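You operate a simulated robot arm through the tools that you are given. There is no shell and no other tool. Be economical: measure what you need, move in short steps, check, and stop when the job is done.

The job below is to be done with a simulated robot arm. You get a single attempt, and the scene is never put back.

## Task
Store the green sample in the pocket marked early, turned to the red pointer, and brake the table again.
Fine: the cans stay in their pockets. Set down upright: what you pick out.

Only the result counts: the job must be done as asked and must still hold three seconds after the hand-in. Knocking over, shifting, dropping, spilling or breaking anything else fails it.

## Robot
A 7-joint arm with a two-finger parallel gripper, fixed in place. Base frame: the origin is at the foot of the arm, x ahead of it, y to its left, z up; the work surface is at about z = 0.86. Lengths are in m, angles in degrees, forces in N, time in s.
With the tool pointing down near the work surface it reaches from about 0.3 to 0.7 m from the base axis. Its first joint turns from -66.0 to 66.0 degrees. Payload 1.57 kg.
The tool frame sits at the grasp point between the pads (the TCP): z along the fingers, y along the line on which they close. The tips reach 0.03 m beyond it. The gripper opens to 0.11 m. The fingers are 0.024 m wide and 0.012 m thick; the gripper's body (0.048 by 0.112 m) begins 0.078 m behind the TCP.
Orientation is that of the tool frame in the base frame, as [roll, pitch, yaw] about the fixed x, y, z axes, in that order (R = Rz(yaw) Ry(pitch) Rx(roll)). With the fingers straight down and closing along the base's y, the tool's x points along the base's -x, its y along +y and its z along -z.

## Interface
- The arm moves only by the tool drive_tool. Its argument "rows" is a list of rows, each a list of 7 numbers: the shift along the tool's x, y, z in m, then the turn, a rotation vector about the tool's x, y, z in degrees, then the finger opening in m, from 0 to 0.11. In form: [[dx, dy, dz, ax, ay, az, jaw], ...]. A call has 1 to 8 rows; each row is the pose to reach, as a shift and turn from the pose commanded when the call began, along the tool's axes at that moment. A row lasts 0.2 s, in which the tool goes at most 0.05 m and 8.6 degrees; a call with a longer step from one row to the next is refused whole, and so is a gripper value outside its range. Where a pose cannot be reached the arm comes as near as it can. A force on the tool above 40 N (or 10 N above the force at the start of the call, whichever is more), or a blocked arm, ends the call early, and 0.2 s more pass. Each finger travels about 0.108 m/s and halts on what it meets, pressing with about 27 N; the grip force reading is that of the motor and also rises with nothing between the fingers. The clock runs only during rows and for 0.2 s after the last one: add rows that repeat a pose to give the fingers time. It gives the time, the measured TCP pose, the force on the tool (base axes), the opening and the grip force at its end, in the units of the frame above (readings bear some noise), with the torque about the TCP (base axes, N m) and any sound that the robot's microphone picked up.
- Cameras (640 x 400 px; columns grow to the right, rows downward): "scene" is fixed at [0.1759, -0.4035, 1.402]; the picture's right is [0.66, -0.75, 0.00], its down [-0.45, -0.40, -0.80] and it looks along [0.60, 0.53, -0.60] (base axes); focal length 214 px, centre (320, 200). "wrist" rides on the gripper at [0.07, 0.016, -0.141] in the tool frame; the picture's right is [-0.23, 0.97, 0.00], its down [-0.86, -0.20, -0.48] and it looks along [-0.47, -0.11, 0.88] (tool axes); focal length 222 px, centre (320, 200). There is no depth. A picture from a camera that has moved, and an enlarged one, comes with that camera's place and axes in the base frame and with its lens.
- snapshot(camera): a new picture of that camera. No time passes.
- close_up(camera, box): a new picture of the part [left, top, right, bottom] of that camera's present view, enlarged. No time passes.
- close_job(): hands the job in; it is judged then, once.

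Go step by step. Nothing tells you positions but the pictures and the camera data: compare them with the known pose of the tool, close in by small moves and look again before you grip or let go. The budget is 120 turns and 64 pictures, counting those below and the enlarged ones. Unless the task says otherwise, let go and move clear before handing in, and close with one line.

The tools are called as a command line: name --pt "numbers of a row" for each row, then --argument value for the rest, lists and objects as JSON in quotes. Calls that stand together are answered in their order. drive_tool: Moves the arm, as the interface text tells. Its arguments: {"type":"object","properties":{"rows":{"type":"array"}},"required":["rows"]} The other tools are called the same way: snapshot (camera) takes a picture; close_up (camera, box) takes an enlarged picture of a part of a camera's view; close_job () hands the job in.

At the start:

```text
time_s: 0.0
ee_pos: [0.3615, -0.0082, 1.2876]
orientation: [-179.9, 0.0, -179.9]
wrist_force: [0.1, -0.5, 0.3]
moment: [-0.04, -0.01, 0.0]
gripper_width: 0.1101
grip_force: 0.1
```

scene: 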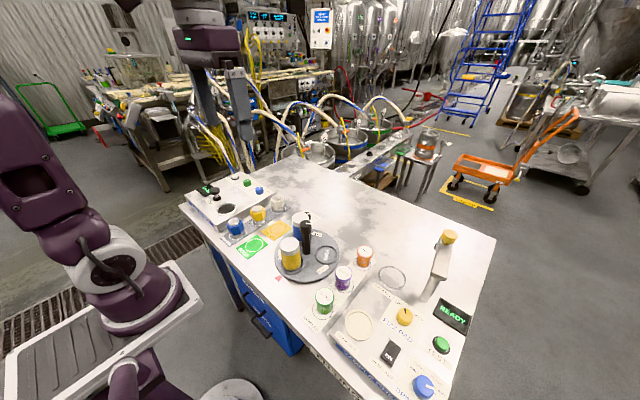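
wrist: 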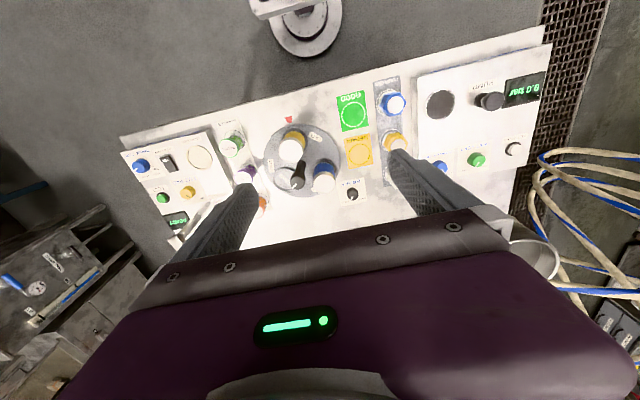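

I see a round turntable with cans and a black knob or brake in the middle, small coloured jars around it, and panels on both sides. I'll enlarge the relevant parts first.

close_up --camera "scene" --box '[260, 200, 360, 290]'

close_up --camera "wrist" --box '[220, 80, 420, 220]'

close_up --camera "scene" --box '[290, 230, 490, 400]'

```text
4.44 times, centred on (310, 245) of scene
camera zoom: at [0.1759, -0.4035, 1.402], right [0.66, -0.75, 0.0], down [-0.45, -0.4, -0.8], along [0.6, 0.53, -0.6], focal length 953 px, centre (364, 0)
```

zoom: 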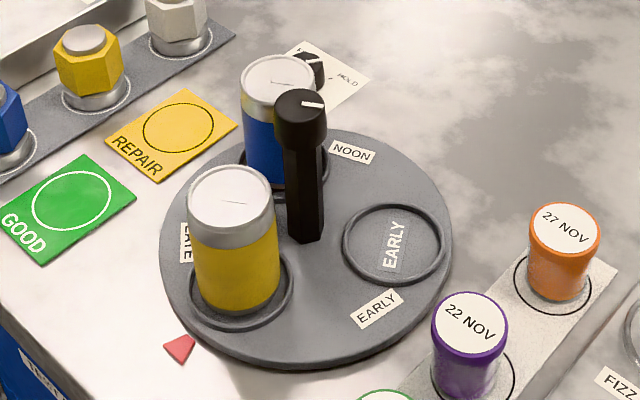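

```text
2.86 times, centred on (320, 150) of wrist
camera zoom: at [0.2902, 0.0084, 1.4281], right [0.23, 0.97, 0.0], down [0.86, -0.2, 0.48], along [0.47, -0.11, -0.88], focal length 635 px, centre (320, 343)
```

zoom: 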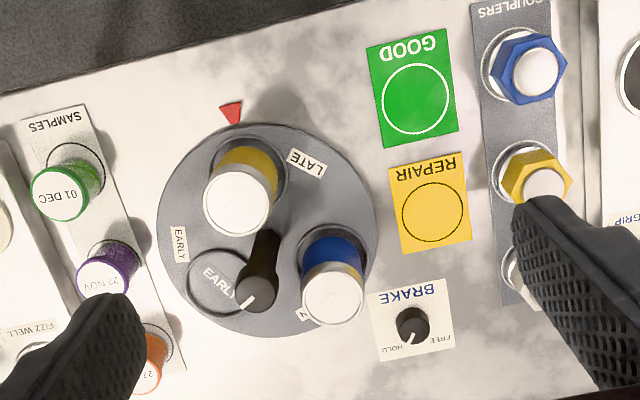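

```text
2.35 times, centred on (390, 315) of scene
camera zoom: at [0.1759, -0.4035, 1.402], right [0.66, -0.75, 0.0], down [-0.45, -0.4, -0.8], along [0.6, 0.53, -0.6], focal length 505 px, centre (155, -71)
```

zoom: 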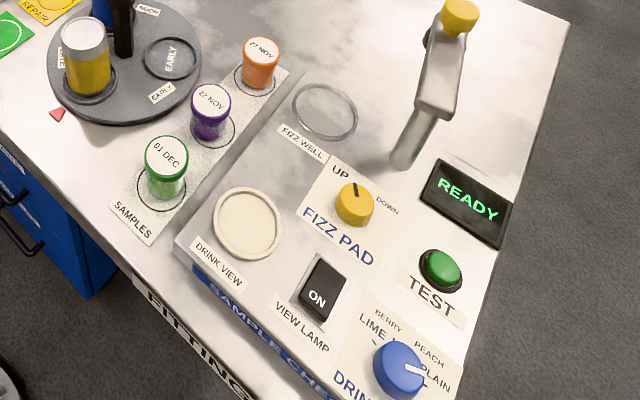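

The turntable hub post is at about (0.462, -0.09) and the brake knob at about (0.587, 0.027). The brake comes first, so I'll move above the knob and look.

drive_tool --pt "-0.035 0.006 0.03 0 0 0 0.08" --pt "-0.07 0.012 0.06 0 0 0 0.07" --pt "-0.105 0.018 0.09 0 0 0 0.06" --pt "-0.14 0.024 0.12 0 0 0 0.06" --pt "-0.175 0.03 0.15 0 0 0 0.06" --pt "-0.21 0.035 0.18 0 0 0 0.06" --pt "-0.226 0.035 0.21 0 0 0 0.06" --pt "-0.226 0.035 0.21 0 0 0 0.06"

snapshot --camera "wrist"

```text
time_s: 1.8
ee_pos: [0.5857, 0.0265, 1.0765]
orientation: [-180.0, 0.0, -180.0]
wrist_force: [-0.2, 0.2, -0.7]
moment: [0.0, 0.0, 0.04]
gripper_width: 0.0601
grip_force: 0.0
```

```text
58 pictures are left
camera wrist: at [0.5153, 0.0432, 1.2163], right [0.23, 0.97, 0.0], down [0.85, -0.2, 0.48], along [0.47, -0.11, -0.88], focal length 222 px, centre (320, 200)
```

wrist: 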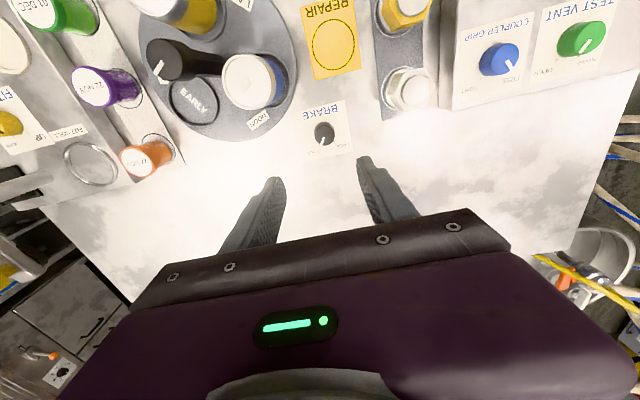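

The knob works out to about (0.585, 0.031). I'll enlarge it to read its pointer.

close_up --camera "wrist" --box '[290, 95, 360, 165]'

close_up --camera "wrist" --box '[130, 0, 320, 150]'

```text
5.71 times, centred on (325, 130) of wrist
camera zoom: at [0.5153, 0.0432, 1.2163], right [0.23, 0.97, 0.0], down [0.85, -0.2, 0.48], along [0.47, -0.11, -0.88], focal length 1269 px, centre (291, 600)
```

zoom: 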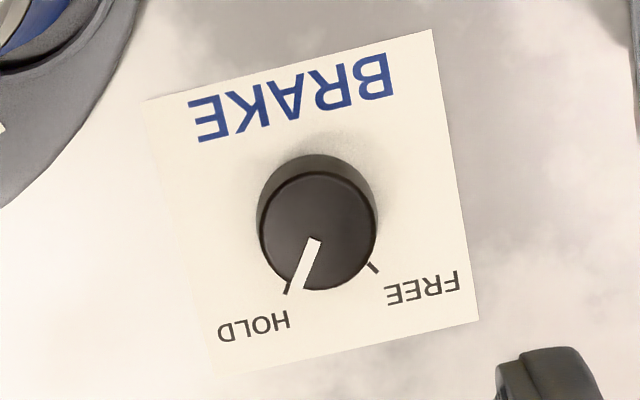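

```text
2.67 times, centred on (225, 75) of wrist
camera zoom: at [0.5153, 0.0432, 1.2163], right [0.23, 0.97, 0.0], down [0.85, -0.2, 0.48], along [0.47, -0.11, -0.88], focal length 592 px, centre (573, 533)
```

zoom: 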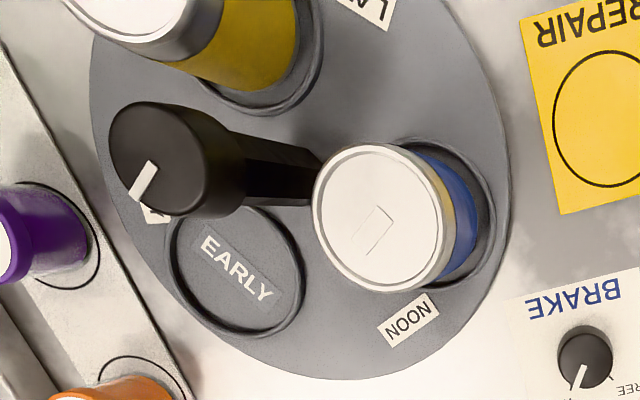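

The brake pointer is at HOLD, and FREE is about 70° counter-clockwise from it seen from above. I'll pre-turn the tool by -35° of yaw and go down partway.

drive_tool --pt "-0.002 0.006 0.02 0 0 7 0.05" --pt "-0.002 0.006 0.04 0 0 14 0.05" --pt "-0.002 0.006 0.06 0 0 21 0.05" --pt "-0.002 0.006 0.08 0 0 28 0.05" --pt "-0.002 0.006 0.1 0 0 35 0.05" --pt "-0.002 0.006 0.13 0 0 35 0.05" --pt "-0.002 0.006 0.13 0 0 35 0.05"

snapshot --camera "wrist"

```text
time_s: 3.4
ee_pos: [0.5868, 0.0336, 0.9475]
orientation: [-180.0, 0.1, 145.0]
wrist_force: [0.0, 0.0, -0.1]
moment: [-0.01, -0.02, -0.03]
gripper_width: 0.0501
grip_force: 0.0
```

```text
55 pictures are left
camera wrist: at [0.5383, 0.0882, 1.088], right [0.75, 0.67, 0.0], down [0.59, -0.65, 0.48], along [0.32, -0.36, -0.88], focal length 222 px, centre (320, 200)
```

wrist: 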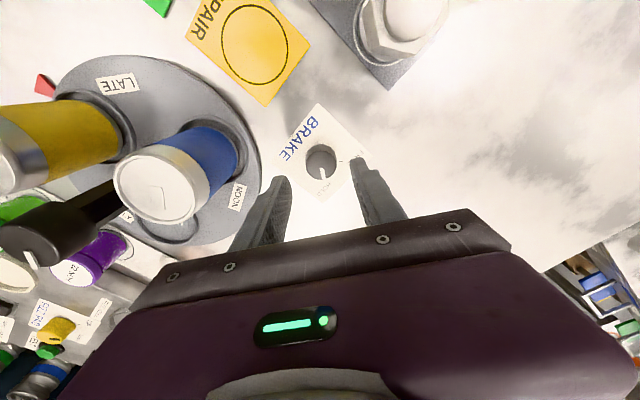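

Knob offset is small, only millimetres. I'll correct it, descend and close on the knob.

drive_tool --pt "0.003 0.001 0.02 0 0 0 0.05" --pt "0.003 0.001 0.04 0 0 0 0.05" --pt "0.003 0.001 0.048 0 0 0 0.05" --pt "0.003 0.001 0.048 0 0 0 0.05"

snapshot --camera "wrist"

```text
time_s: 4.4
ee_pos: [0.5864, 0.0364, 0.9002]
orientation: [180.0, 0.0, 145.0]
wrist_force: [0.0, -0.1, 0.9]
moment: [0.01, -0.01, 0.0]
gripper_width: 0.0503
grip_force: 0.1
```

```text
54 pictures are left
camera wrist: at [0.5375, 0.0902, 1.0405], right [0.74, 0.67, 0.0], down [0.59, -0.65, 0.48], along [0.32, -0.36, -0.88], focal length 222 px, centre (320, 200)
```

wrist: 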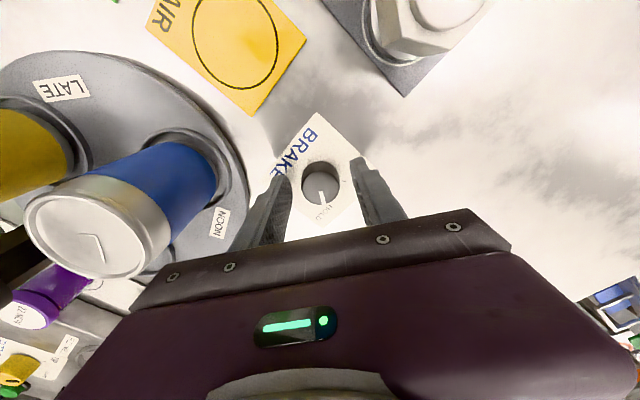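

The knob sits between the fingers, about 3 mm off along tool x. I'll nudge and close.

drive_tool --pt "0.003 0 0.001 0 0 0 0.04" --pt "0.003 0 0.001 0 0 0 0.026" --pt "0.003 0 0.001 0 0 0 0.02" --pt "0.003 0 0.001 0 0 0 0.02"

```text
time_s: 5.4
ee_pos: [0.5827, 0.0368, 0.9004]
orientation: [-180.0, 0.0, 145.0]
wrist_force: [-3.8, -5.1, -0.7]
moment: [-0.13, 0.09, -0.05]
gripper_width: 0.0312
grip_force: 40.3
```

Gripped at 31 mm. I'll turn it counter-clockwise toward FREE.

drive_tool --pt "0 -0.001 0 0 0 -8 0.02" --pt "0 -0.001 0 0 0 -16 0.02" --pt "0 -0.001 0 0 0 -24 0.02" --pt "0 -0.001 0 0 0 -32 0.02" --pt "0 -0.001 0 0 0 -40 0.02" --pt "0 -0.001 0 0 0 -48 0.02" --pt "0 -0.001 0 0 0 -56 0.02" --pt "0 -0.001 0 0 0 -63 0.02"

close_up --camera "wrist" --box '[250, 110, 410, 240]'

```text
time_s: 6.8
ee_pos: [0.5824, 0.0311, 0.8992]
orientation: [-179.7, -0.4, -167.6]
wrist_force: [-4.4, -2.8, 5.9]
moment: [-0.06, 0.23, 0.0]
gripper_width: 0.0312
grip_force: 40.1
stopped in row 7: the force on the tool passed its limit at 41 N (the readings are from after the stop); the commanded pose is now the measured one
```

```text
3.08 times, centred on (330, 175) of wrist
camera zoom: at [0.5109, 0.0336, 1.0399], right [0.01, 1.0, -0.01], down [0.88, -0.01, 0.47], along [0.47, -0.01, -0.88], focal length 684 px, centre (289, 277)
```

zoom: 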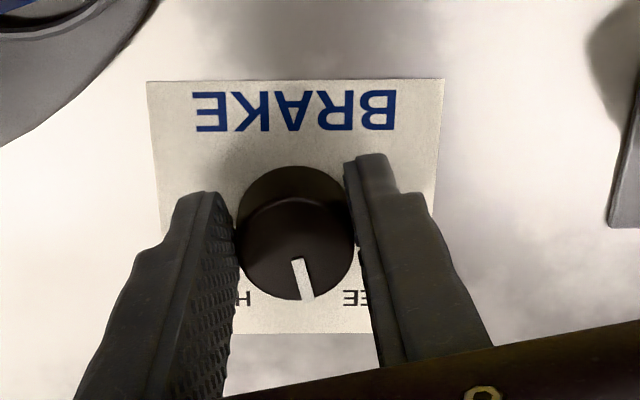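

The pointer is about 10° past the middle, and force built up because I was slightly off axis. I'll open, recentre, regrip and continue.

drive_tool --pt "0 0 0 0 0 0 0.042" --pt "-0.002 0.001 -0.001 0 0 0 0.042" --pt "-0.002 0.001 -0.001 0 0 0 0.022" --pt "-0.002 0.001 -0.001 0 0 0 0.022"

drive_tool --pt "0 0 0 0 0 -6 0.022" --pt "0 0 0 0 0 -12 0.022" --pt "0 0 0 0 0 -18 0.022" --pt "0 0 0 0 0 -23 0.022"

close_up --camera "wrist" --box '[250, 110, 410, 240]'

```text
time_s: 7.8
ee_pos: [0.5842, 0.0313, 0.8992]
orientation: [-179.5, -0.3, -167.6]
wrist_force: [1.7, -7.6, -3.7]
moment: [-0.19, -0.56, -0.05]
gripper_width: 0.0312
grip_force: 39.3
```

```text
time_s: 8.8
ee_pos: [0.586, 0.0283, 0.9002]
orientation: [-179.6, -0.5, -144.5]
wrist_force: [8.1, -27.4, -10.9]
moment: [-0.93, -0.07, -0.73]
gripper_width: 0.0314
grip_force: 40.1
```

```text
3.08 times, centred on (330, 175) of wrist
camera zoom: at [0.5188, 0.0044, 1.0413], right [-0.38, 0.93, -0.01], down [0.81, 0.34, 0.47], along [0.44, 0.17, -0.88], focal length 684 px, centre (289, 277)
```

zoom: 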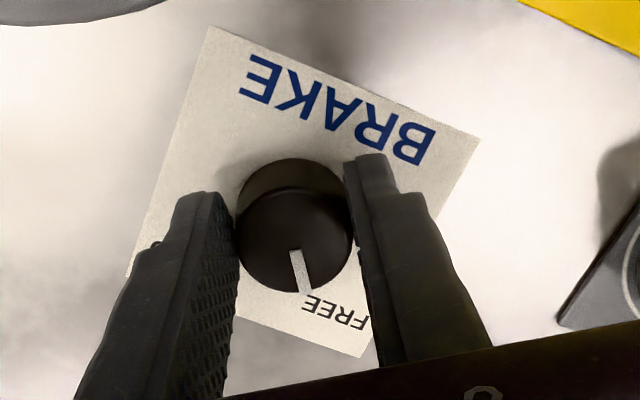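

The pointer now seems to be at FREE and the torque suggests a stop. I'll release, lift straight up and check.

drive_tool --pt "0 0 0 0 0 0 0.045" --pt "0 0 0 0 0 0 0.05" --pt "0 0 -0.04 0 0 0 0.05" --pt "0 0 -0.09 0 0 0 0.05" --pt "0 0 -0.14 0 0 0 0.05" --pt "0 0 -0.18 0 0 0 0.05"

snapshot --camera "wrist"

close_up --camera "scene" --box '[260, 190, 360, 290]'

```text
time_s: 10.2
ee_pos: [0.5831, 0.0334, 1.0799]
orientation: [-179.7, -0.4, -144.6]
wrist_force: [-0.7, 0.5, -0.4]
moment: [0.02, -0.02, 0.03]
gripper_width: 0.0502
grip_force: 0.0
```

```text
51 pictures are left
camera wrist: at [0.5158, 0.0088, 1.2209], right [-0.38, 0.93, 0.0], down [0.81, 0.34, 0.47], along [0.44, 0.18, -0.88], focal length 222 px, centre (320, 200)
```

wrist: 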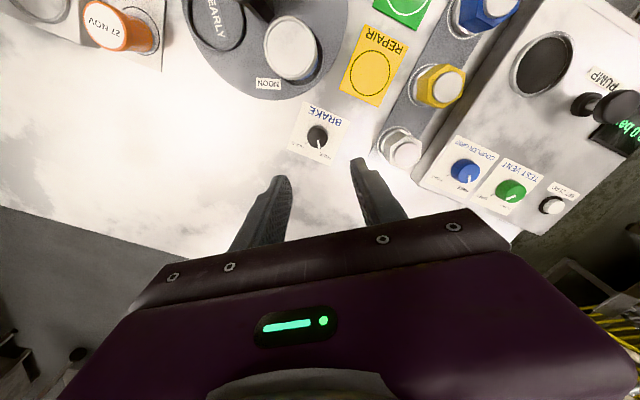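

```text
4.00 times, centred on (310, 240) of scene
camera zoom: at [0.1759, -0.4035, 1.402], right [0.66, -0.75, 0.0], down [-0.45, -0.4, -0.8], along [0.6, 0.53, -0.6], focal length 858 px, centre (360, 40)
```

zoom: 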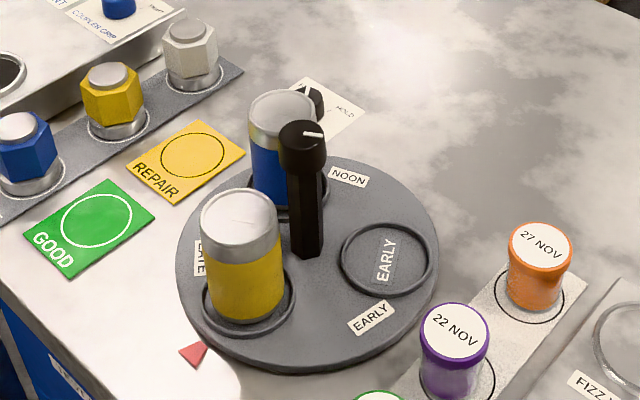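

close_up --camera "wrist" --box '[285, 95, 355, 165]'

```text
5.71 times, centred on (320, 130) of wrist
camera zoom: at [0.5158, 0.0088, 1.2209], right [-0.38, 0.93, 0.0], down [0.81, 0.34, 0.47], along [0.44, 0.18, -0.88], focal length 1269 px, centre (320, 600)
```

zoom: 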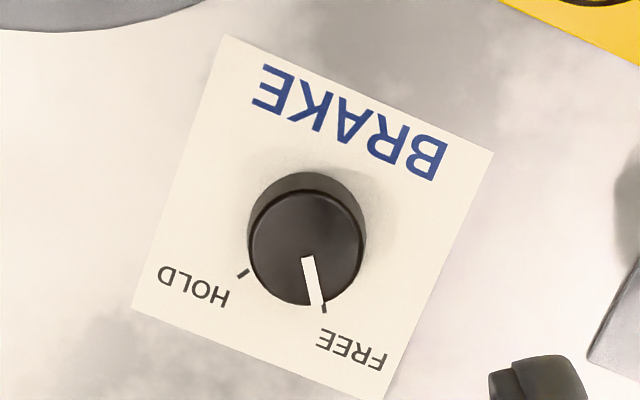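

The brake is FREE. The early pocket is at about -60° and the pointer at about 180°, so the table must turn roughly 120° clockwise. I'll move above the hub post to look.

drive_tool --pt "0 0 -0.04 0 0 0 0.06" --pt "0.04 -0.007 -0.06 0 0 0 0.07" --pt "0.084 -0.014 -0.06 0 0 0 0.08" --pt "0.126 -0.022 -0.06 0 0 0 0.08" --pt "0.168 -0.029 -0.06 0 0 0 0.08" --pt "0.168 -0.029 -0.06 0 0 0 0.08"

snapshot --camera "wrist"

```text
time_s: 11.6
ee_pos: [0.4614, -0.0879, 1.1423]
orientation: [-179.8, -0.4, -144.5]
wrist_force: [0.3, -0.4, -0.4]
moment: [0.01, 0.02, 0.0]
gripper_width: 0.0801
grip_force: 0.0
```

```text
48 pictures are left
camera wrist: at [0.3955, -0.1128, 1.2821], right [-0.38, 0.93, 0.0], down [0.81, 0.34, 0.47], along [0.44, 0.18, -0.88], focal length 222 px, centre (320, 200)
```

wrist: 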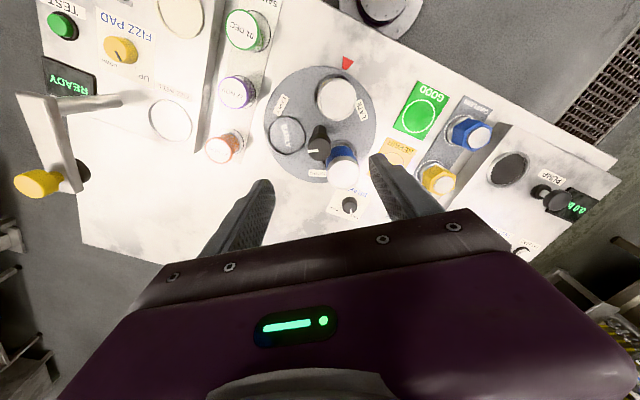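

close_up --camera "wrist" --box '[245, 50, 405, 200]'

```text
2.67 times, centred on (325, 125) of wrist
camera zoom: at [0.3955, -0.1128, 1.2821], right [-0.38, 0.93, 0.0], down [0.81, 0.34, 0.47], along [0.44, 0.18, -0.88], focal length 592 px, centre (307, 400)
```

zoom: 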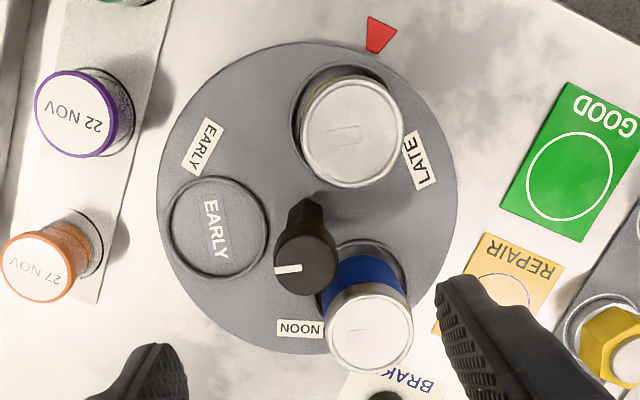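

Hub axis is about (0.460, -0.088), with the post head top at z≈1.025. I'll pre-turn the tool +25° of yaw, descend around the head and look before closing.

drive_tool --pt "0.001 0 0.02 0 0 -8 0.07" --pt "0.001 0 0.04 0 0 -16 0.07" --pt "0.001 0 0.06 0 0 -24 0.07" --pt "0.001 0 0.08 0 0 -25 0.07" --pt "0.001 0 0.08 0 0 -25 0.07"

snapshot --camera "wrist"

```text
time_s: 12.8
ee_pos: [0.4639, -0.088, 1.06]
orientation: [180.0, -0.6, -119.5]
wrist_force: [0.4, -0.6, 0.4]
moment: [0.01, 0.0, 0.0]
gripper_width: 0.0696
grip_force: 0.0
```

```text
46 pictures are left
camera wrist: at [0.4148, -0.1384, 1.2014], right [-0.74, 0.68, 0.0], down [0.6, 0.65, 0.47], along [0.32, 0.35, -0.88], focal length 222 px, centre (320, 200)
```

wrist: 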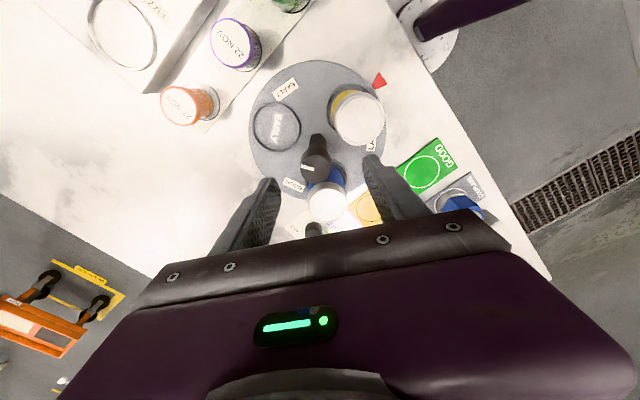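

The head lies a few millimetres toward the camera side. I'll shift 4 mm along tool x, go down around it, and look.

drive_tool --pt "0.004 0 0.025 0 0 0 0.07" --pt "0.004 0 0.052 0 0 0 0.07" --pt "0.004 0 0.052 0 0 0 0.07"

snapshot --camera "wrist"

close_up --camera "scene" --box '[255, 170, 375, 290]'

```text
time_s: 13.6
ee_pos: [0.4659, -0.0905, 1.0085]
orientation: [-180.0, -0.5, -119.6]
wrist_force: [-0.4, -0.7, 0.7]
moment: [0.0, -0.01, 0.01]
gripper_width: 0.0701
grip_force: 0.1
```

```text
45 pictures are left
camera wrist: at [0.415, -0.1416, 1.1495], right [-0.74, 0.68, 0.0], down [0.6, 0.65, 0.47], along [0.32, 0.35, -0.88], focal length 222 px, centre (320, 200)
```

wrist: 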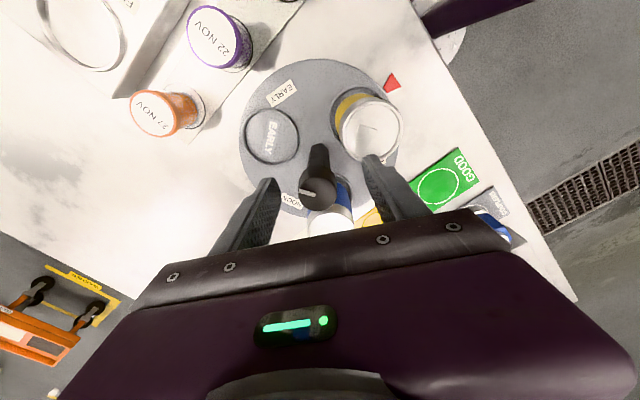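

```text
3.33 times, centred on (315, 230) of scene
camera zoom: at [0.1759, -0.4035, 1.402], right [0.66, -0.75, 0.0], down [-0.45, -0.4, -0.8], along [0.6, 0.53, -0.6], focal length 715 px, centre (337, 100)
```

zoom: 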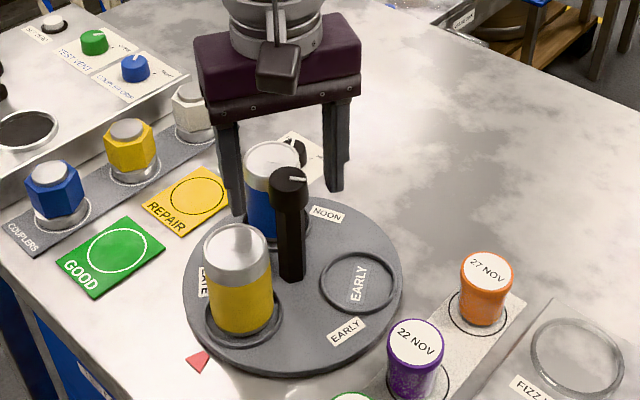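

The head top is about z=1.005 and the fingertips at 0.978 straddle it above the cans. The alignment agrees in both views, so I'll close here.

drive_tool --pt "0.001 0 0 0 0 0 0.05" --pt "0.001 0 0 0 0 0 0.03" --pt "0.001 0 0 0 0 0 0.018" --pt "0.001 0 0 0 0 0 0.018"

```text
time_s: 14.6
ee_pos: [0.4645, -0.0938, 1.0084]
orientation: [-179.9, -0.4, -119.6]
wrist_force: [18.0, -13.3, 2.3]
moment: [-0.17, -0.71, -0.22]
gripper_width: 0.0379
grip_force: 11.1
```

One finger touched first, so I'll shift about 4 mm along -tool y to centre and finish closing.

drive_tool --pt "0 -0.003 0 0 0 0 0.018" --pt "0 -0.005 0 0 0 0 0.018" --pt "0 -0.005 0 0 0 0 0.018"

snapshot --camera "wrist"

```text
time_s: 15.4
ee_pos: [0.466, -0.0956, 1.009]
orientation: [-179.9, -0.4, -119.4]
wrist_force: [13.5, -8.7, 7.1]
moment: [-0.19, -0.51, -0.13]
gripper_width: 0.0325
grip_force: 19.3
```

```text
43 pictures are left
camera wrist: at [0.4177, -0.1454, 1.1496], right [-0.74, 0.68, 0.0], down [0.6, 0.65, 0.47], along [0.32, 0.35, -0.88], focal length 222 px, centre (320, 200)
```

wrist: 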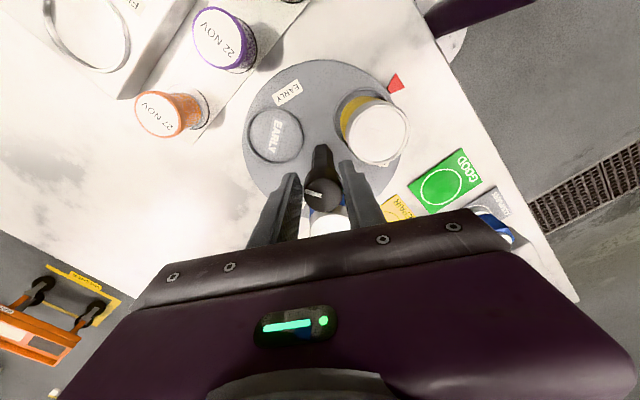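

drive_tool --pt "0 -0.003 0 0 0 0 0.018" --pt "0 -0.004 0 0 0 0 0.018" --pt "0 -0.004 0 0 0 0 0.018"

close_up --camera "wrist" --box '[240, 50, 420, 230]'

```text
time_s: 16.2
ee_pos: [0.4661, -0.0943, 1.0084]
orientation: [179.5, -0.6, -119.5]
wrist_force: [-22.6, 11.2, 13.0]
moment: [0.94, 0.91, 0.32]
gripper_width: 0.0317
grip_force: 40.2
```

```text
2.22 times, centred on (330, 140) of wrist
camera zoom: at [0.4192, -0.1458, 1.1499], right [-0.74, 0.68, 0.01], down [0.6, 0.65, 0.47], along [0.31, 0.35, -0.88], focal length 494 px, centre (298, 333)
```

zoom: 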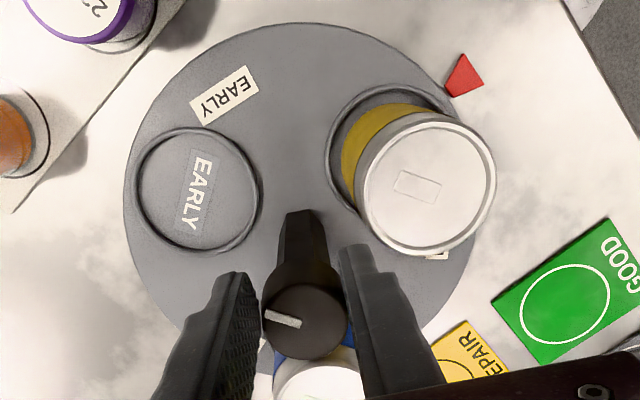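

Fully gripped, with a small overshoot. I'll ease back 2 mm and start turning clockwise slowly.

drive_tool --pt "0 0.002 0 0 0 0 0.018" --pt "0 0.002 0 0 0 2 0.018" --pt "0 0.002 0 0 0 5 0.018" --pt "0 0.002 0 0 0 10 0.018" --pt "0 0.002 0 0 0 15 0.018" --pt "0 0.002 0 0 0 20 0.018"

close_up --camera "scene" --box '[255, 170, 375, 290]'

```text
time_s: 17.1
ee_pos: [0.4656, -0.0952, 1.0085]
orientation: [179.5, -0.5, -126.1]
wrist_force: [-5.5, 5.5, 12.0]
moment: [0.56, 0.39, 0.07]
gripper_width: 0.0321
grip_force: 40.2
stopped in row 4: the force on the tool passed its limit at 41 N (the readings are from after the stop); the commanded pose is now the measured one
```

```text
3.33 times, centred on (315, 230) of scene
camera zoom: at [0.1756, -0.4033, 1.4021], right [0.66, -0.75, 0.0], down [-0.45, -0.4, -0.8], along [0.6, 0.53, -0.6], focal length 715 px, centre (337, 100)
```

zoom: 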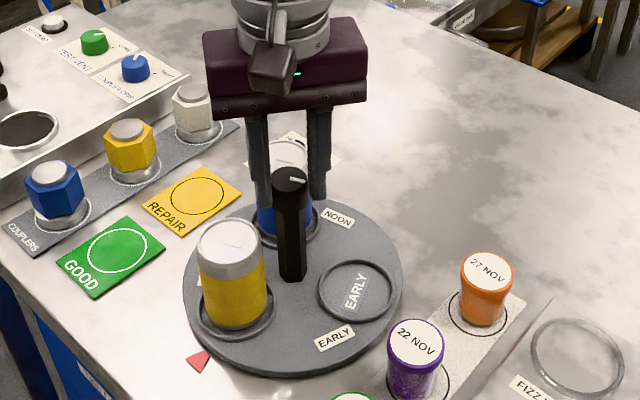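

The table moves freely, but I'm about 4 mm off along tool x. I'll open slightly, recentre, regrip and continue.

drive_tool --pt "0 0 0 0 0 0 0.04" --pt "-0.004 0 0 0 0 0 0.044" --pt "-0.004 0 0 0 0 0 0.044" --pt "-0.004 0 0 0 0 0 0.02" --pt "-0.004 0 0 0 0 0 0.02" --pt "-0.004 0 0 0 0 0 0.02"

close_up --camera "wrist" --box '[240, 50, 420, 230]'

```text
time_s: 18.6
ee_pos: [0.4677, -0.0909, 1.0088]
orientation: [179.5, -0.6, -126.0]
wrist_force: [-10.5, 10.3, 4.9]
moment: [0.13, 0.64, 0.11]
gripper_width: 0.032
grip_force: 41.0
```

```text
2.22 times, centred on (330, 140) of wrist
camera zoom: at [0.4152, -0.1359, 1.1496], right [-0.65, 0.76, 0.01], down [0.67, 0.58, 0.47], along [0.35, 0.31, -0.88], focal length 494 px, centre (298, 333)
```

zoom: 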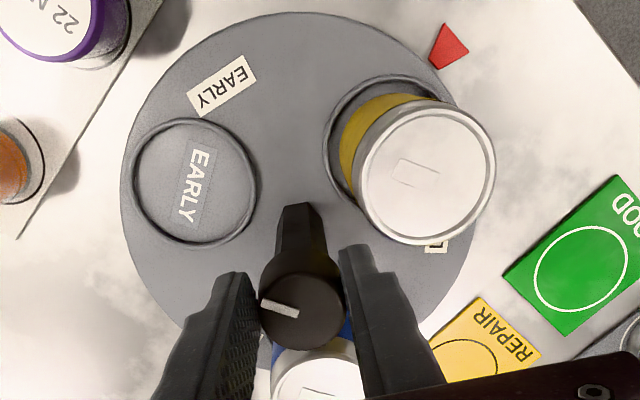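

Now it is centred within about a millimetre. I'll turn clockwise.

drive_tool --pt "0 0.001 0 0 0 2 0.02" --pt "0 0.001 0 0 0 7 0.02" --pt "0 0.001 0 0 0 12 0.02" --pt "0 0.001 0 0 0 17 0.02" --pt "0 0.001 0 0 0 22 0.02" --pt "0 0.001 0 0 0 27 0.02" --pt "0 0.001 0 0 0 32 0.02" --pt "0 0.001 0 0 0 37 0.02"

```text
time_s: 20.0
ee_pos: [0.4661, -0.0884, 1.0082]
orientation: [179.4, -0.7, -152.8]
wrist_force: [-2.9, 4.8, 8.2]
moment: [0.46, 0.23, 0.07]
gripper_width: 0.032
grip_force: 40.7
stopped in row 7: the force on the tool passed its limit at 41 N (the readings are from after the stop); the commanded pose is now the measured one
```

drive_tool --pt "0 0 0 0 0 4 0.02" --pt "0 0 0 0 0 9 0.02" --pt "0 0 0 0 0 14 0.02" --pt "0 0 0 0 0 19 0.02" --pt "0 0 0 0 0 24 0.02" --pt "0 0 0 0 0 29 0.02" --pt "0 0 0 0 0 34 0.02" --pt "0 0 0 0 0 39 0.02"

snapshot --camera "wrist"

```text
time_s: 21.3
ee_pos: [0.4657, -0.0852, 1.0079]
orientation: [179.7, -1.0, -178.4]
wrist_force: [-5.0, 5.0, 9.3]
moment: [0.39, 0.4, 0.05]
gripper_width: 0.0324
grip_force: 40.5
stopped in row 6: the force on the tool passed its limit at 41 N (the readings are from after the stop); the commanded pose is now the measured one
```

```text
39 pictures are left
camera wrist: at [0.3977, -0.0707, 1.1502], right [0.2, 0.98, 0.0], down [0.87, -0.18, 0.46], along [0.45, -0.09, -0.89], focal length 222 px, centre (320, 200)
```

wrist: 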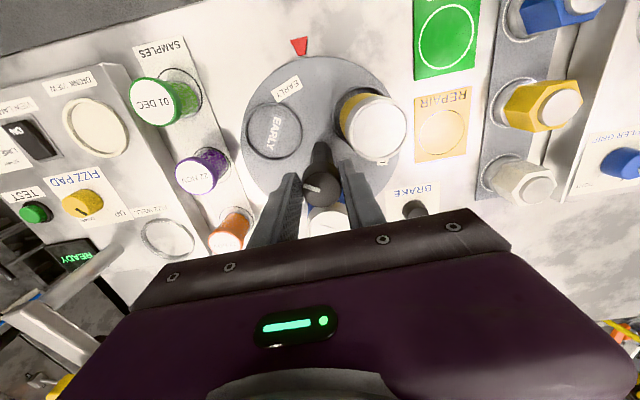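

The turn follows well, with about 59° done and roughly 70° to go. The drift suggests the axis is still a few mm further along -tool x, so I'll regrip with that shift and continue.

drive_tool --pt "0 0 0 0 0 0 0.04" --pt "-0.004 0 0 0 0 0 0.042" --pt "-0.004 0 0 0 0 0 0.042" --pt "-0.004 0 0 0 0 0 0.02" --pt "-0.004 0 0 0 0 0 0.02" --pt "-0.004 0 0 0 0 0 0.02"

drive_tool --pt "0 0 0 0 0 4 0.02" --pt "0 0 0 0 0 9 0.02" --pt "0 0 0 0 0 14 0.02" --pt "0 0 0 0 0 19 0.02" --pt "0 0 0 0 0 24 0.02" --pt "0 0 0 0 0 29 0.02" --pt "0 0 0 0 0 34 0.02" --pt "0 0 0 0 0 39 0.02"

snapshot --camera "wrist"

```text
time_s: 22.7
ee_pos: [0.4704, -0.0861, 1.0072]
orientation: [179.8, -1.1, -178.5]
wrist_force: [-0.3, 10.4, -1.2]
moment: [0.33, 0.05, 0.04]
gripper_width: 0.0319
grip_force: 40.2
```

```text
time_s: 24.5
ee_pos: [0.4706, -0.0838, 1.0077]
orientation: [-179.5, -1.1, 142.4]
wrist_force: [5.9, 28.5, -15.7]
moment: [0.5, -0.53, 0.06]
gripper_width: 0.032
grip_force: 41.0
```

```text
38 pictures are left
camera wrist: at [0.4271, -0.0279, 1.1493], right [0.77, 0.63, -0.01], down [0.57, -0.68, 0.46], along [0.29, -0.37, -0.89], focal length 222 px, centre (320, 200)
```

wrist: 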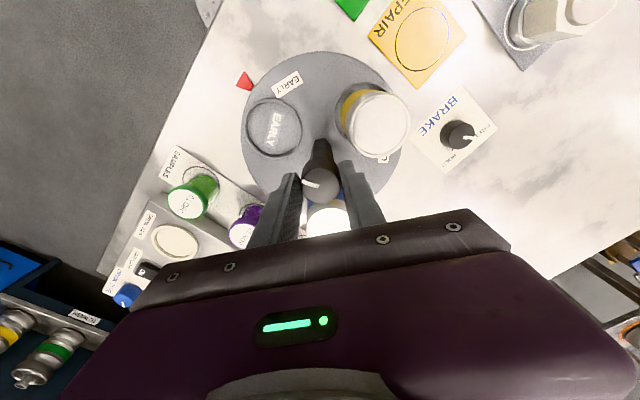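

About 98° done and the early pocket is near 196–205°, with the pointer at 178°. I'll turn another 18° and measure.

drive_tool --pt "0 0.001 0 0 0 3 0.02" --pt "0 0.002 0 0 0 8 0.02" --pt "0 0.002 0 0 0 13 0.02" --pt "0 0.002 0 0 0 18 0.02" --pt "0 0.002 0 0 0 18 0.02"

snapshot --camera "wrist"

close_up --camera "scene" --box '[255, 190, 365, 300]'

```text
time_s: 25.7
ee_pos: [0.4703, -0.0829, 1.0065]
orientation: [-179.2, -1.0, 124.3]
wrist_force: [-9.0, 25.5, -1.0]
moment: [1.27, 0.68, -0.02]
gripper_width: 0.032
grip_force: 40.5
```

```text
37 pictures are left
camera wrist: at [0.4474, -0.0161, 1.1492], right [0.93, 0.36, -0.02], down [0.33, -0.82, 0.47], along [0.15, -0.44, -0.88], focal length 222 px, centre (320, 200)
```

wrist: 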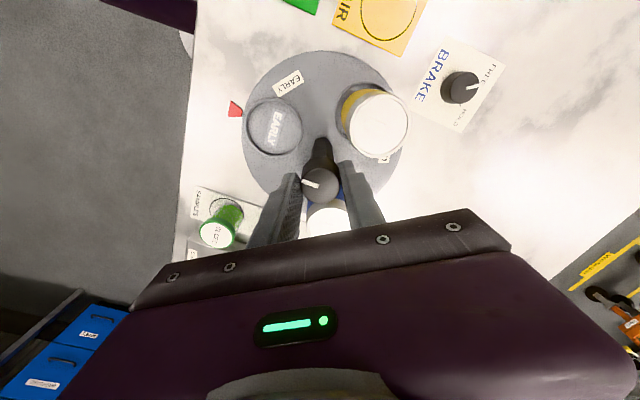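

```text
3.64 times, centred on (310, 245) of scene
camera zoom: at [0.1757, -0.4028, 1.4023], right [0.66, -0.75, 0.0], down [-0.45, -0.4, -0.8], along [0.6, 0.53, -0.6], focal length 780 px, centre (356, 36)
```

zoom: 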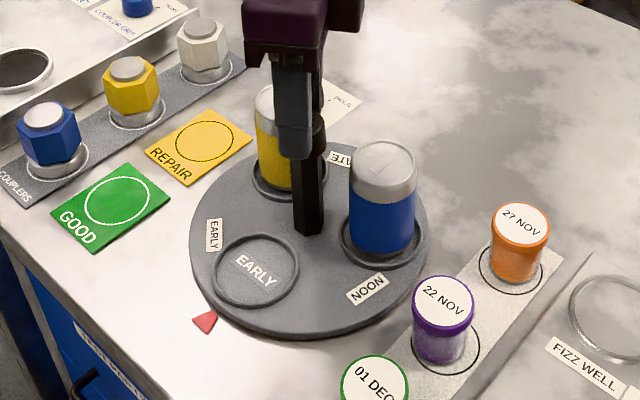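

The early pocket now seems within a few degrees of the pointer. I'll release, rise and measure it cleanly.

drive_tool --pt "0 0 0 0 0 0 0.045" --pt "0 0 0 0 0 0 0.06" --pt "0 0 -0.04 0 0 0 0.06" --pt "0 0 -0.08 0 0 -8 0.06" --pt "0 0 -0.12 0 0 -16 0.06" --pt "0 0 -0.16 0 0 -24 0.06" --pt "0 0 -0.2 0 0 -32 0.06" --pt "0 0 -0.2 0 0 -40 0.06"

snapshot --camera "wrist"

```text
time_s: 27.5
ee_pos: [0.4741, -0.0848, 1.208]
orientation: [-179.9, -1.1, 164.6]
wrist_force: [-0.2, -0.1, -0.7]
moment: [0.02, -0.02, 0.02]
gripper_width: 0.0599
grip_force: 0.0
```

```text
35 pictures are left
camera wrist: at [0.4136, -0.0505, 1.3493], right [0.48, 0.88, -0.01], down [0.78, -0.42, 0.46], along [0.4, -0.23, -0.89], focal length 222 px, centre (320, 200)
```

wrist: 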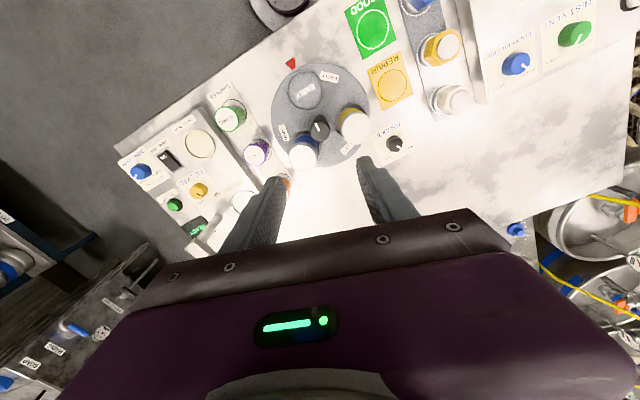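

close_up --camera "wrist" --box '[260, 50, 380, 170]'

```text
3.33 times, centred on (320, 110) of wrist
camera zoom: at [0.4136, -0.0505, 1.3493], right [0.48, 0.88, -0.01], down [0.78, -0.42, 0.46], along [0.4, -0.23, -0.89], focal length 740 px, centre (320, 500)
```

zoom: 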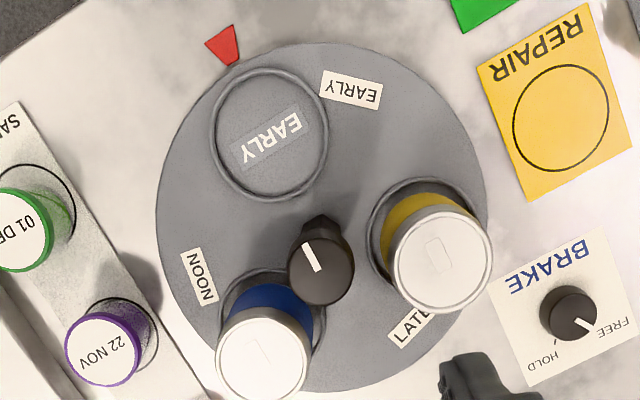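

Fitting the disk rim gives the hub at (0.469, -0.086). The pocket is at 180.0° and the pointer at 179.6°, so it is aligned. Now I go back to the brake knob.

drive_tool --pt "-0.015 0.029 0.02 0 -1.1 0 0.05" --pt "-0.03 0.058 0.04 0 -1.1 0 0.05" --pt "-0.046 0.087 0.06 0 -1.1 0 0.05" --pt "-0.061 0.116 0.08 0 -1.1 0 0.05" --pt "-0.0764 0.1445 0.1 0 -1.1 0 0.05" --pt "-0.0764 0.1445 0.1 0 -1.1 0 0.05"

drive_tool --pt "0 0 0.02 0 0 -8.4 0.05" --pt "0 0 0.04 0 0 -16.8 0.05" --pt "0 0 0.06 0 0 -25.2 0.05" --pt "0 0 0.08 0 0 -33.6 0.05" --pt "0 0 0.1 0 0 -42 0.05" --pt "0 0 0.13 0 0 -50.4 0.05" --pt "0 0 0.13 0 0 -50.4 0.05"

snapshot --camera "wrist"

```text
time_s: 28.9
ee_pos: [0.5873, 0.0341, 1.1063]
orientation: [-179.9, 0.0, 164.4]
wrist_force: [-0.2, 0.4, -0.5]
moment: [0.01, -0.03, 0.0]
gripper_width: 0.0502
grip_force: 0.1
```

```text
time_s: 30.5
ee_pos: [0.5877, 0.0334, 0.977]
orientation: [-180.0, 0.0, -144.9]
wrist_force: [0.0, 0.6, 0.9]
moment: [-0.03, -0.01, 0.0]
gripper_width: 0.0502
grip_force: 0.1
```

```text
33 pictures are left
camera wrist: at [0.5201, 0.008, 1.1172], right [-0.37, 0.93, 0.0], down [0.81, 0.33, 0.48], along [0.44, 0.18, -0.88], focal length 222 px, centre (320, 200)
```

wrist: 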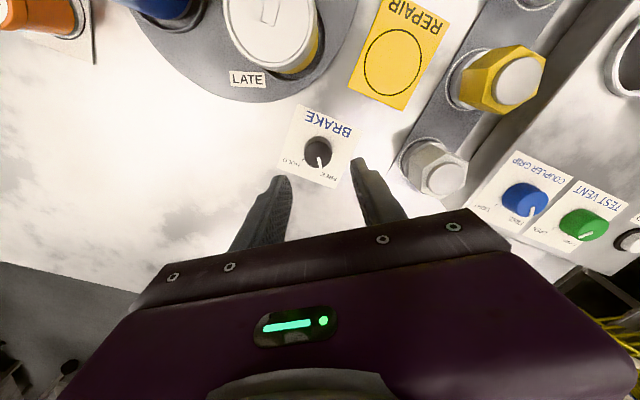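

drive_tool --pt "0.002 0.001 0.03 0 0 0 0.05" --pt "0.002 0.001 0.06 0 0 0 0.05" --pt "0.002 0.001 0.077 0 0 0 0.05" --pt "0.002 0.001 0.077 0 0 0 0.05"

close_up --camera "wrist" --box '[250, 110, 410, 240]'

```text
time_s: 31.5
ee_pos: [0.585, 0.0356, 0.8976]
orientation: [-180.0, -0.1, -145.2]
wrist_force: [0.5, 0.0, -0.5]
moment: [0.03, 0.02, 0.0]
gripper_width: 0.0502
grip_force: 0.1
```

```text
3.08 times, centred on (330, 175) of wrist
camera zoom: at [0.5179, 0.01, 1.0383], right [-0.37, 0.93, 0.0], down [0.82, 0.33, 0.48], along [0.44, 0.18, -0.88], focal length 684 px, centre (289, 277)
```

zoom: 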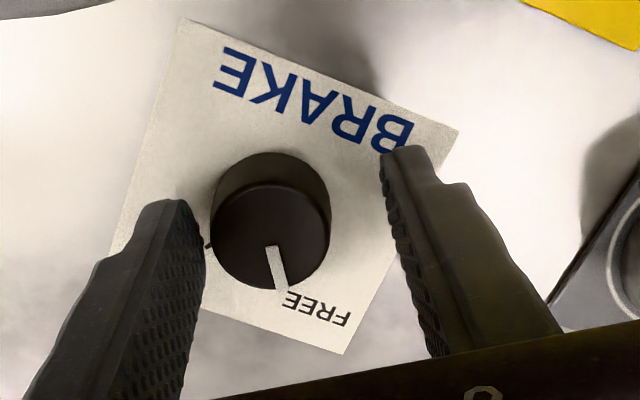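

The knob lies about 5 mm toward the left finger. I'll shift -5 mm along tool y, then close.

drive_tool --pt "0 -0.0045 0 0 0 0 0.05" --pt "0 -0.0045 0 0 0 0 0.035" --pt "0 -0.0045 0 0 0 0 0.02" --pt "0 -0.0045 0 0 0 0 0.02"

```text
time_s: 32.5
ee_pos: [0.5876, 0.0298, 0.8974]
orientation: [-179.8, 0.1, -145.2]
wrist_force: [3.6, -4.1, -5.3]
moment: [0.01, -0.36, -0.02]
gripper_width: 0.0313
grip_force: 40.2
```

drive_tool --pt "0 0 0 0 0 8 0.02" --pt "0 0 0 0 0 16 0.02" --pt "0 0 0 0 0 24 0.02" --pt "0 0 0 0 0 32 0.02" --pt "0 0 0 0 0 40 0.02" --pt "0 0 0 0 0 48 0.02" --pt "0 0 0 0 0 56 0.02" --pt "0 0 0 0 0 64 0.02"

close_up --camera "wrist" --box '[250, 110, 410, 240]'

```text
time_s: 34.3
ee_pos: [0.5869, 0.0346, 0.8996]
orientation: [179.6, 0.0, 153.8]
wrist_force: [4.2, 3.1, -11.0]
moment: [0.02, -0.68, 0.02]
gripper_width: 0.0313
grip_force: 39.9
stopped in row 8: the force on the tool passed its limit at 41 N (the readings are from after the stop); the commanded pose is now the measured one
```

```text
3.08 times, centred on (330, 175) of wrist
camera zoom: at [0.5303, 0.0792, 1.0397], right [0.64, 0.77, 0.01], down [0.68, -0.56, 0.48], along [0.37, -0.3, -0.88], focal length 684 px, centre (289, 277)
```

zoom: 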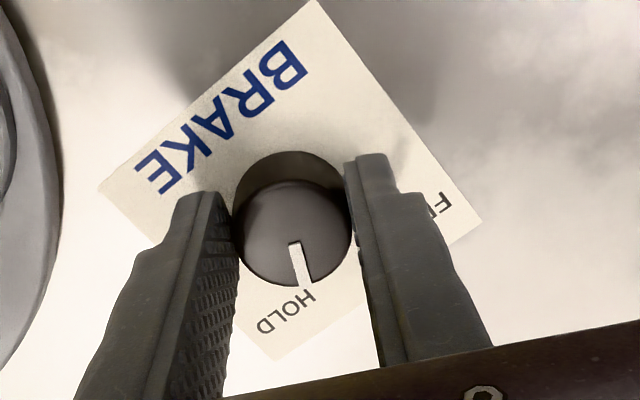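

About 61° done. I'll turn the last ~10° to the HOLD stop.

drive_tool --pt "0 0 0 0 0 4 0.02" --pt "0 0 0 0 0 8 0.02" --pt "0 0 0 0 0 11 0.02" --pt "0 0 0 0 0 11 0.02"

close_up --camera "wrist" --box '[250, 110, 410, 240]'

```text
time_s: 35.3
ee_pos: [0.5854, 0.0337, 0.8989]
orientation: [179.7, -0.1, 142.7]
wrist_force: [5.4, 12.2, -7.0]
moment: [0.5, 0.17, 0.53]
gripper_width: 0.0313
grip_force: 39.8
```

```text
3.08 times, centred on (330, 175) of wrist
camera zoom: at [0.5406, 0.0895, 1.04], right [0.77, 0.64, 0.0], down [0.56, -0.68, 0.48], along [0.31, -0.36, -0.88], focal length 684 px, centre (289, 277)
```

zoom: 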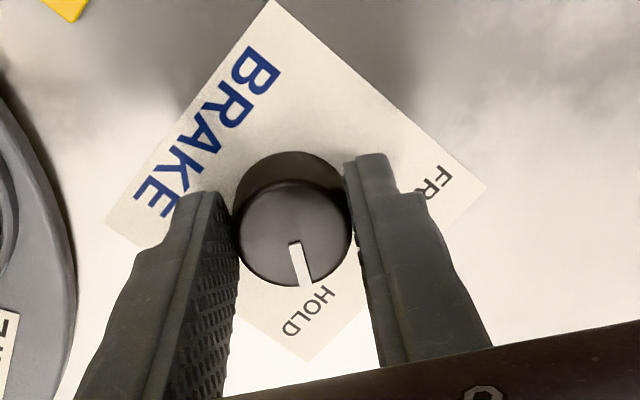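

The torque shows the stop is reached. I'll release, lift and verify the knob and table.

drive_tool --pt "0 0 0 0 0 0 0.045" --pt "0 0 0 0 0 0 0.05" --pt "0 0 -0.05 0 0 0 0.05" --pt "0 0 -0.1 0 0 -8 0.06" --pt "0 0 -0.15 0 0 -16 0.07" --pt "0 0 -0.2 0 0 -24 0.07" --pt "0 0 -0.2 0 0 -32 0.07" --pt "0 0 -0.2 0 0 -37.3 0.07"

close_up --camera "wrist" --box '[290, 90, 360, 160]'

close_up --camera "scene" --box '[260, 200, 380, 320]'

```text
time_s: 37.1
ee_pos: [0.586, 0.0319, 1.1]
orientation: [179.9, 0.0, -179.9]
wrist_force: [0.3, -0.6, 0.1]
moment: [0.01, 0.0, 0.01]
gripper_width: 0.0701
grip_force: 0.1
```

```text
5.71 times, centred on (325, 125) of wrist
camera zoom: at [0.5158, 0.0497, 1.2402], right [0.23, 0.97, 0.0], down [0.85, -0.2, 0.48], along [0.47, -0.11, -0.88], focal length 1269 px, centre (291, 629)
```

zoom: 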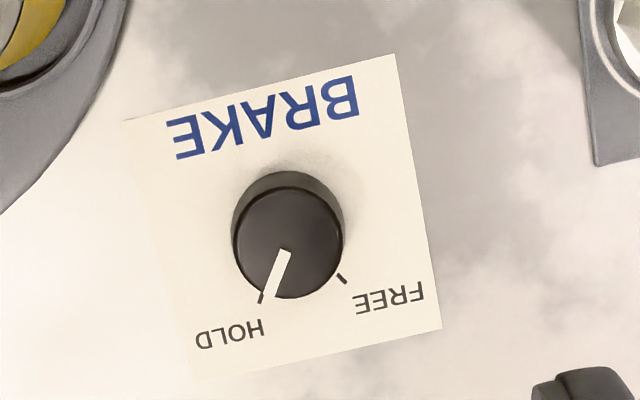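

```text
3.33 times, centred on (320, 260) of scene
camera zoom: at [0.1759, -0.4035, 1.402], right [0.66, -0.75, 0.0], down [-0.45, -0.4, -0.8], along [0.6, 0.53, -0.6], focal length 715 px, centre (320, 0)
```

zoom: 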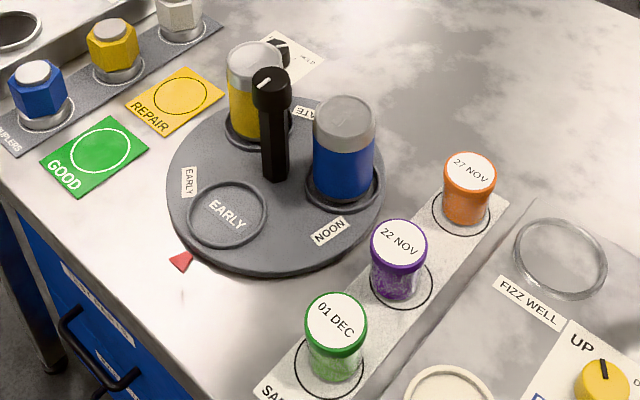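

The brake is at HOLD and the table is aligned. The green sample is at about (0.38, -0.24), so I'll move above it.

drive_tool --pt "0.026 -0.034 -0.02 0 0 0 0.08" --pt "0.052 -0.068 -0.02 0 0 0 0.08" --pt "0.078 -0.102 -0.02 0 0 0 0.08" --pt "0.104 -0.136 -0.02 0 0 0 0.08" --pt "0.13 -0.17 -0.02 0 0 0 0.08" --pt "0.156 -0.204 -0.02 0 0 0 0.08" --pt "0.182 -0.238 -0.02 0 0 0 0.08" --pt "0.206 -0.272 -0.02 0 0 0 0.08"

snapshot --camera "wrist"

close_up --camera "wrist" --box '[230, 40, 410, 200]'

```text
time_s: 38.9
ee_pos: [0.3808, -0.2413, 1.1171]
orientation: [179.8, 0.0, -180.0]
wrist_force: [-0.5, 0.0, -0.1]
moment: [-0.03, 0.0, -0.02]
gripper_width: 0.0799
grip_force: 0.0
```

```text
27 pictures are left
camera wrist: at [0.3093, -0.225, 1.259], right [0.23, 0.97, 0.0], down [0.85, -0.2, 0.48], along [0.47, -0.11, -0.88], focal length 222 px, centre (320, 200)
```

wrist: 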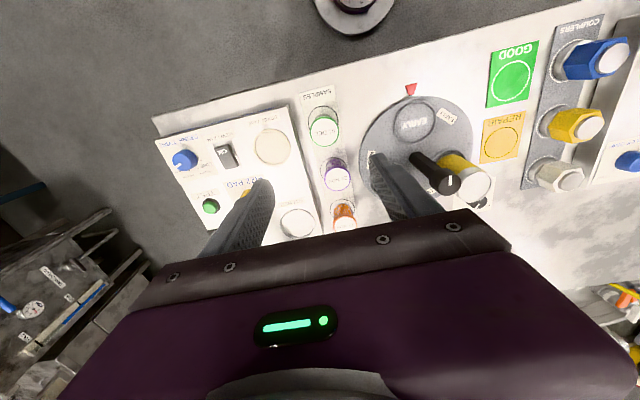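

```text
2.50 times, centred on (320, 120) of wrist
camera zoom: at [0.3093, -0.225, 1.259], right [0.23, 0.97, 0.0], down [0.85, -0.2, 0.48], along [0.47, -0.11, -0.88], focal length 555 px, centre (320, 400)
```

zoom: 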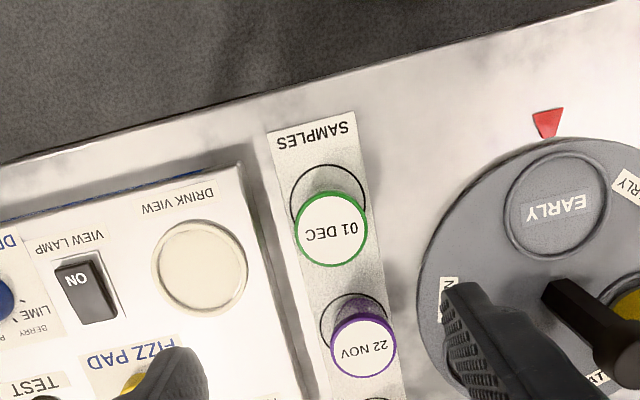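

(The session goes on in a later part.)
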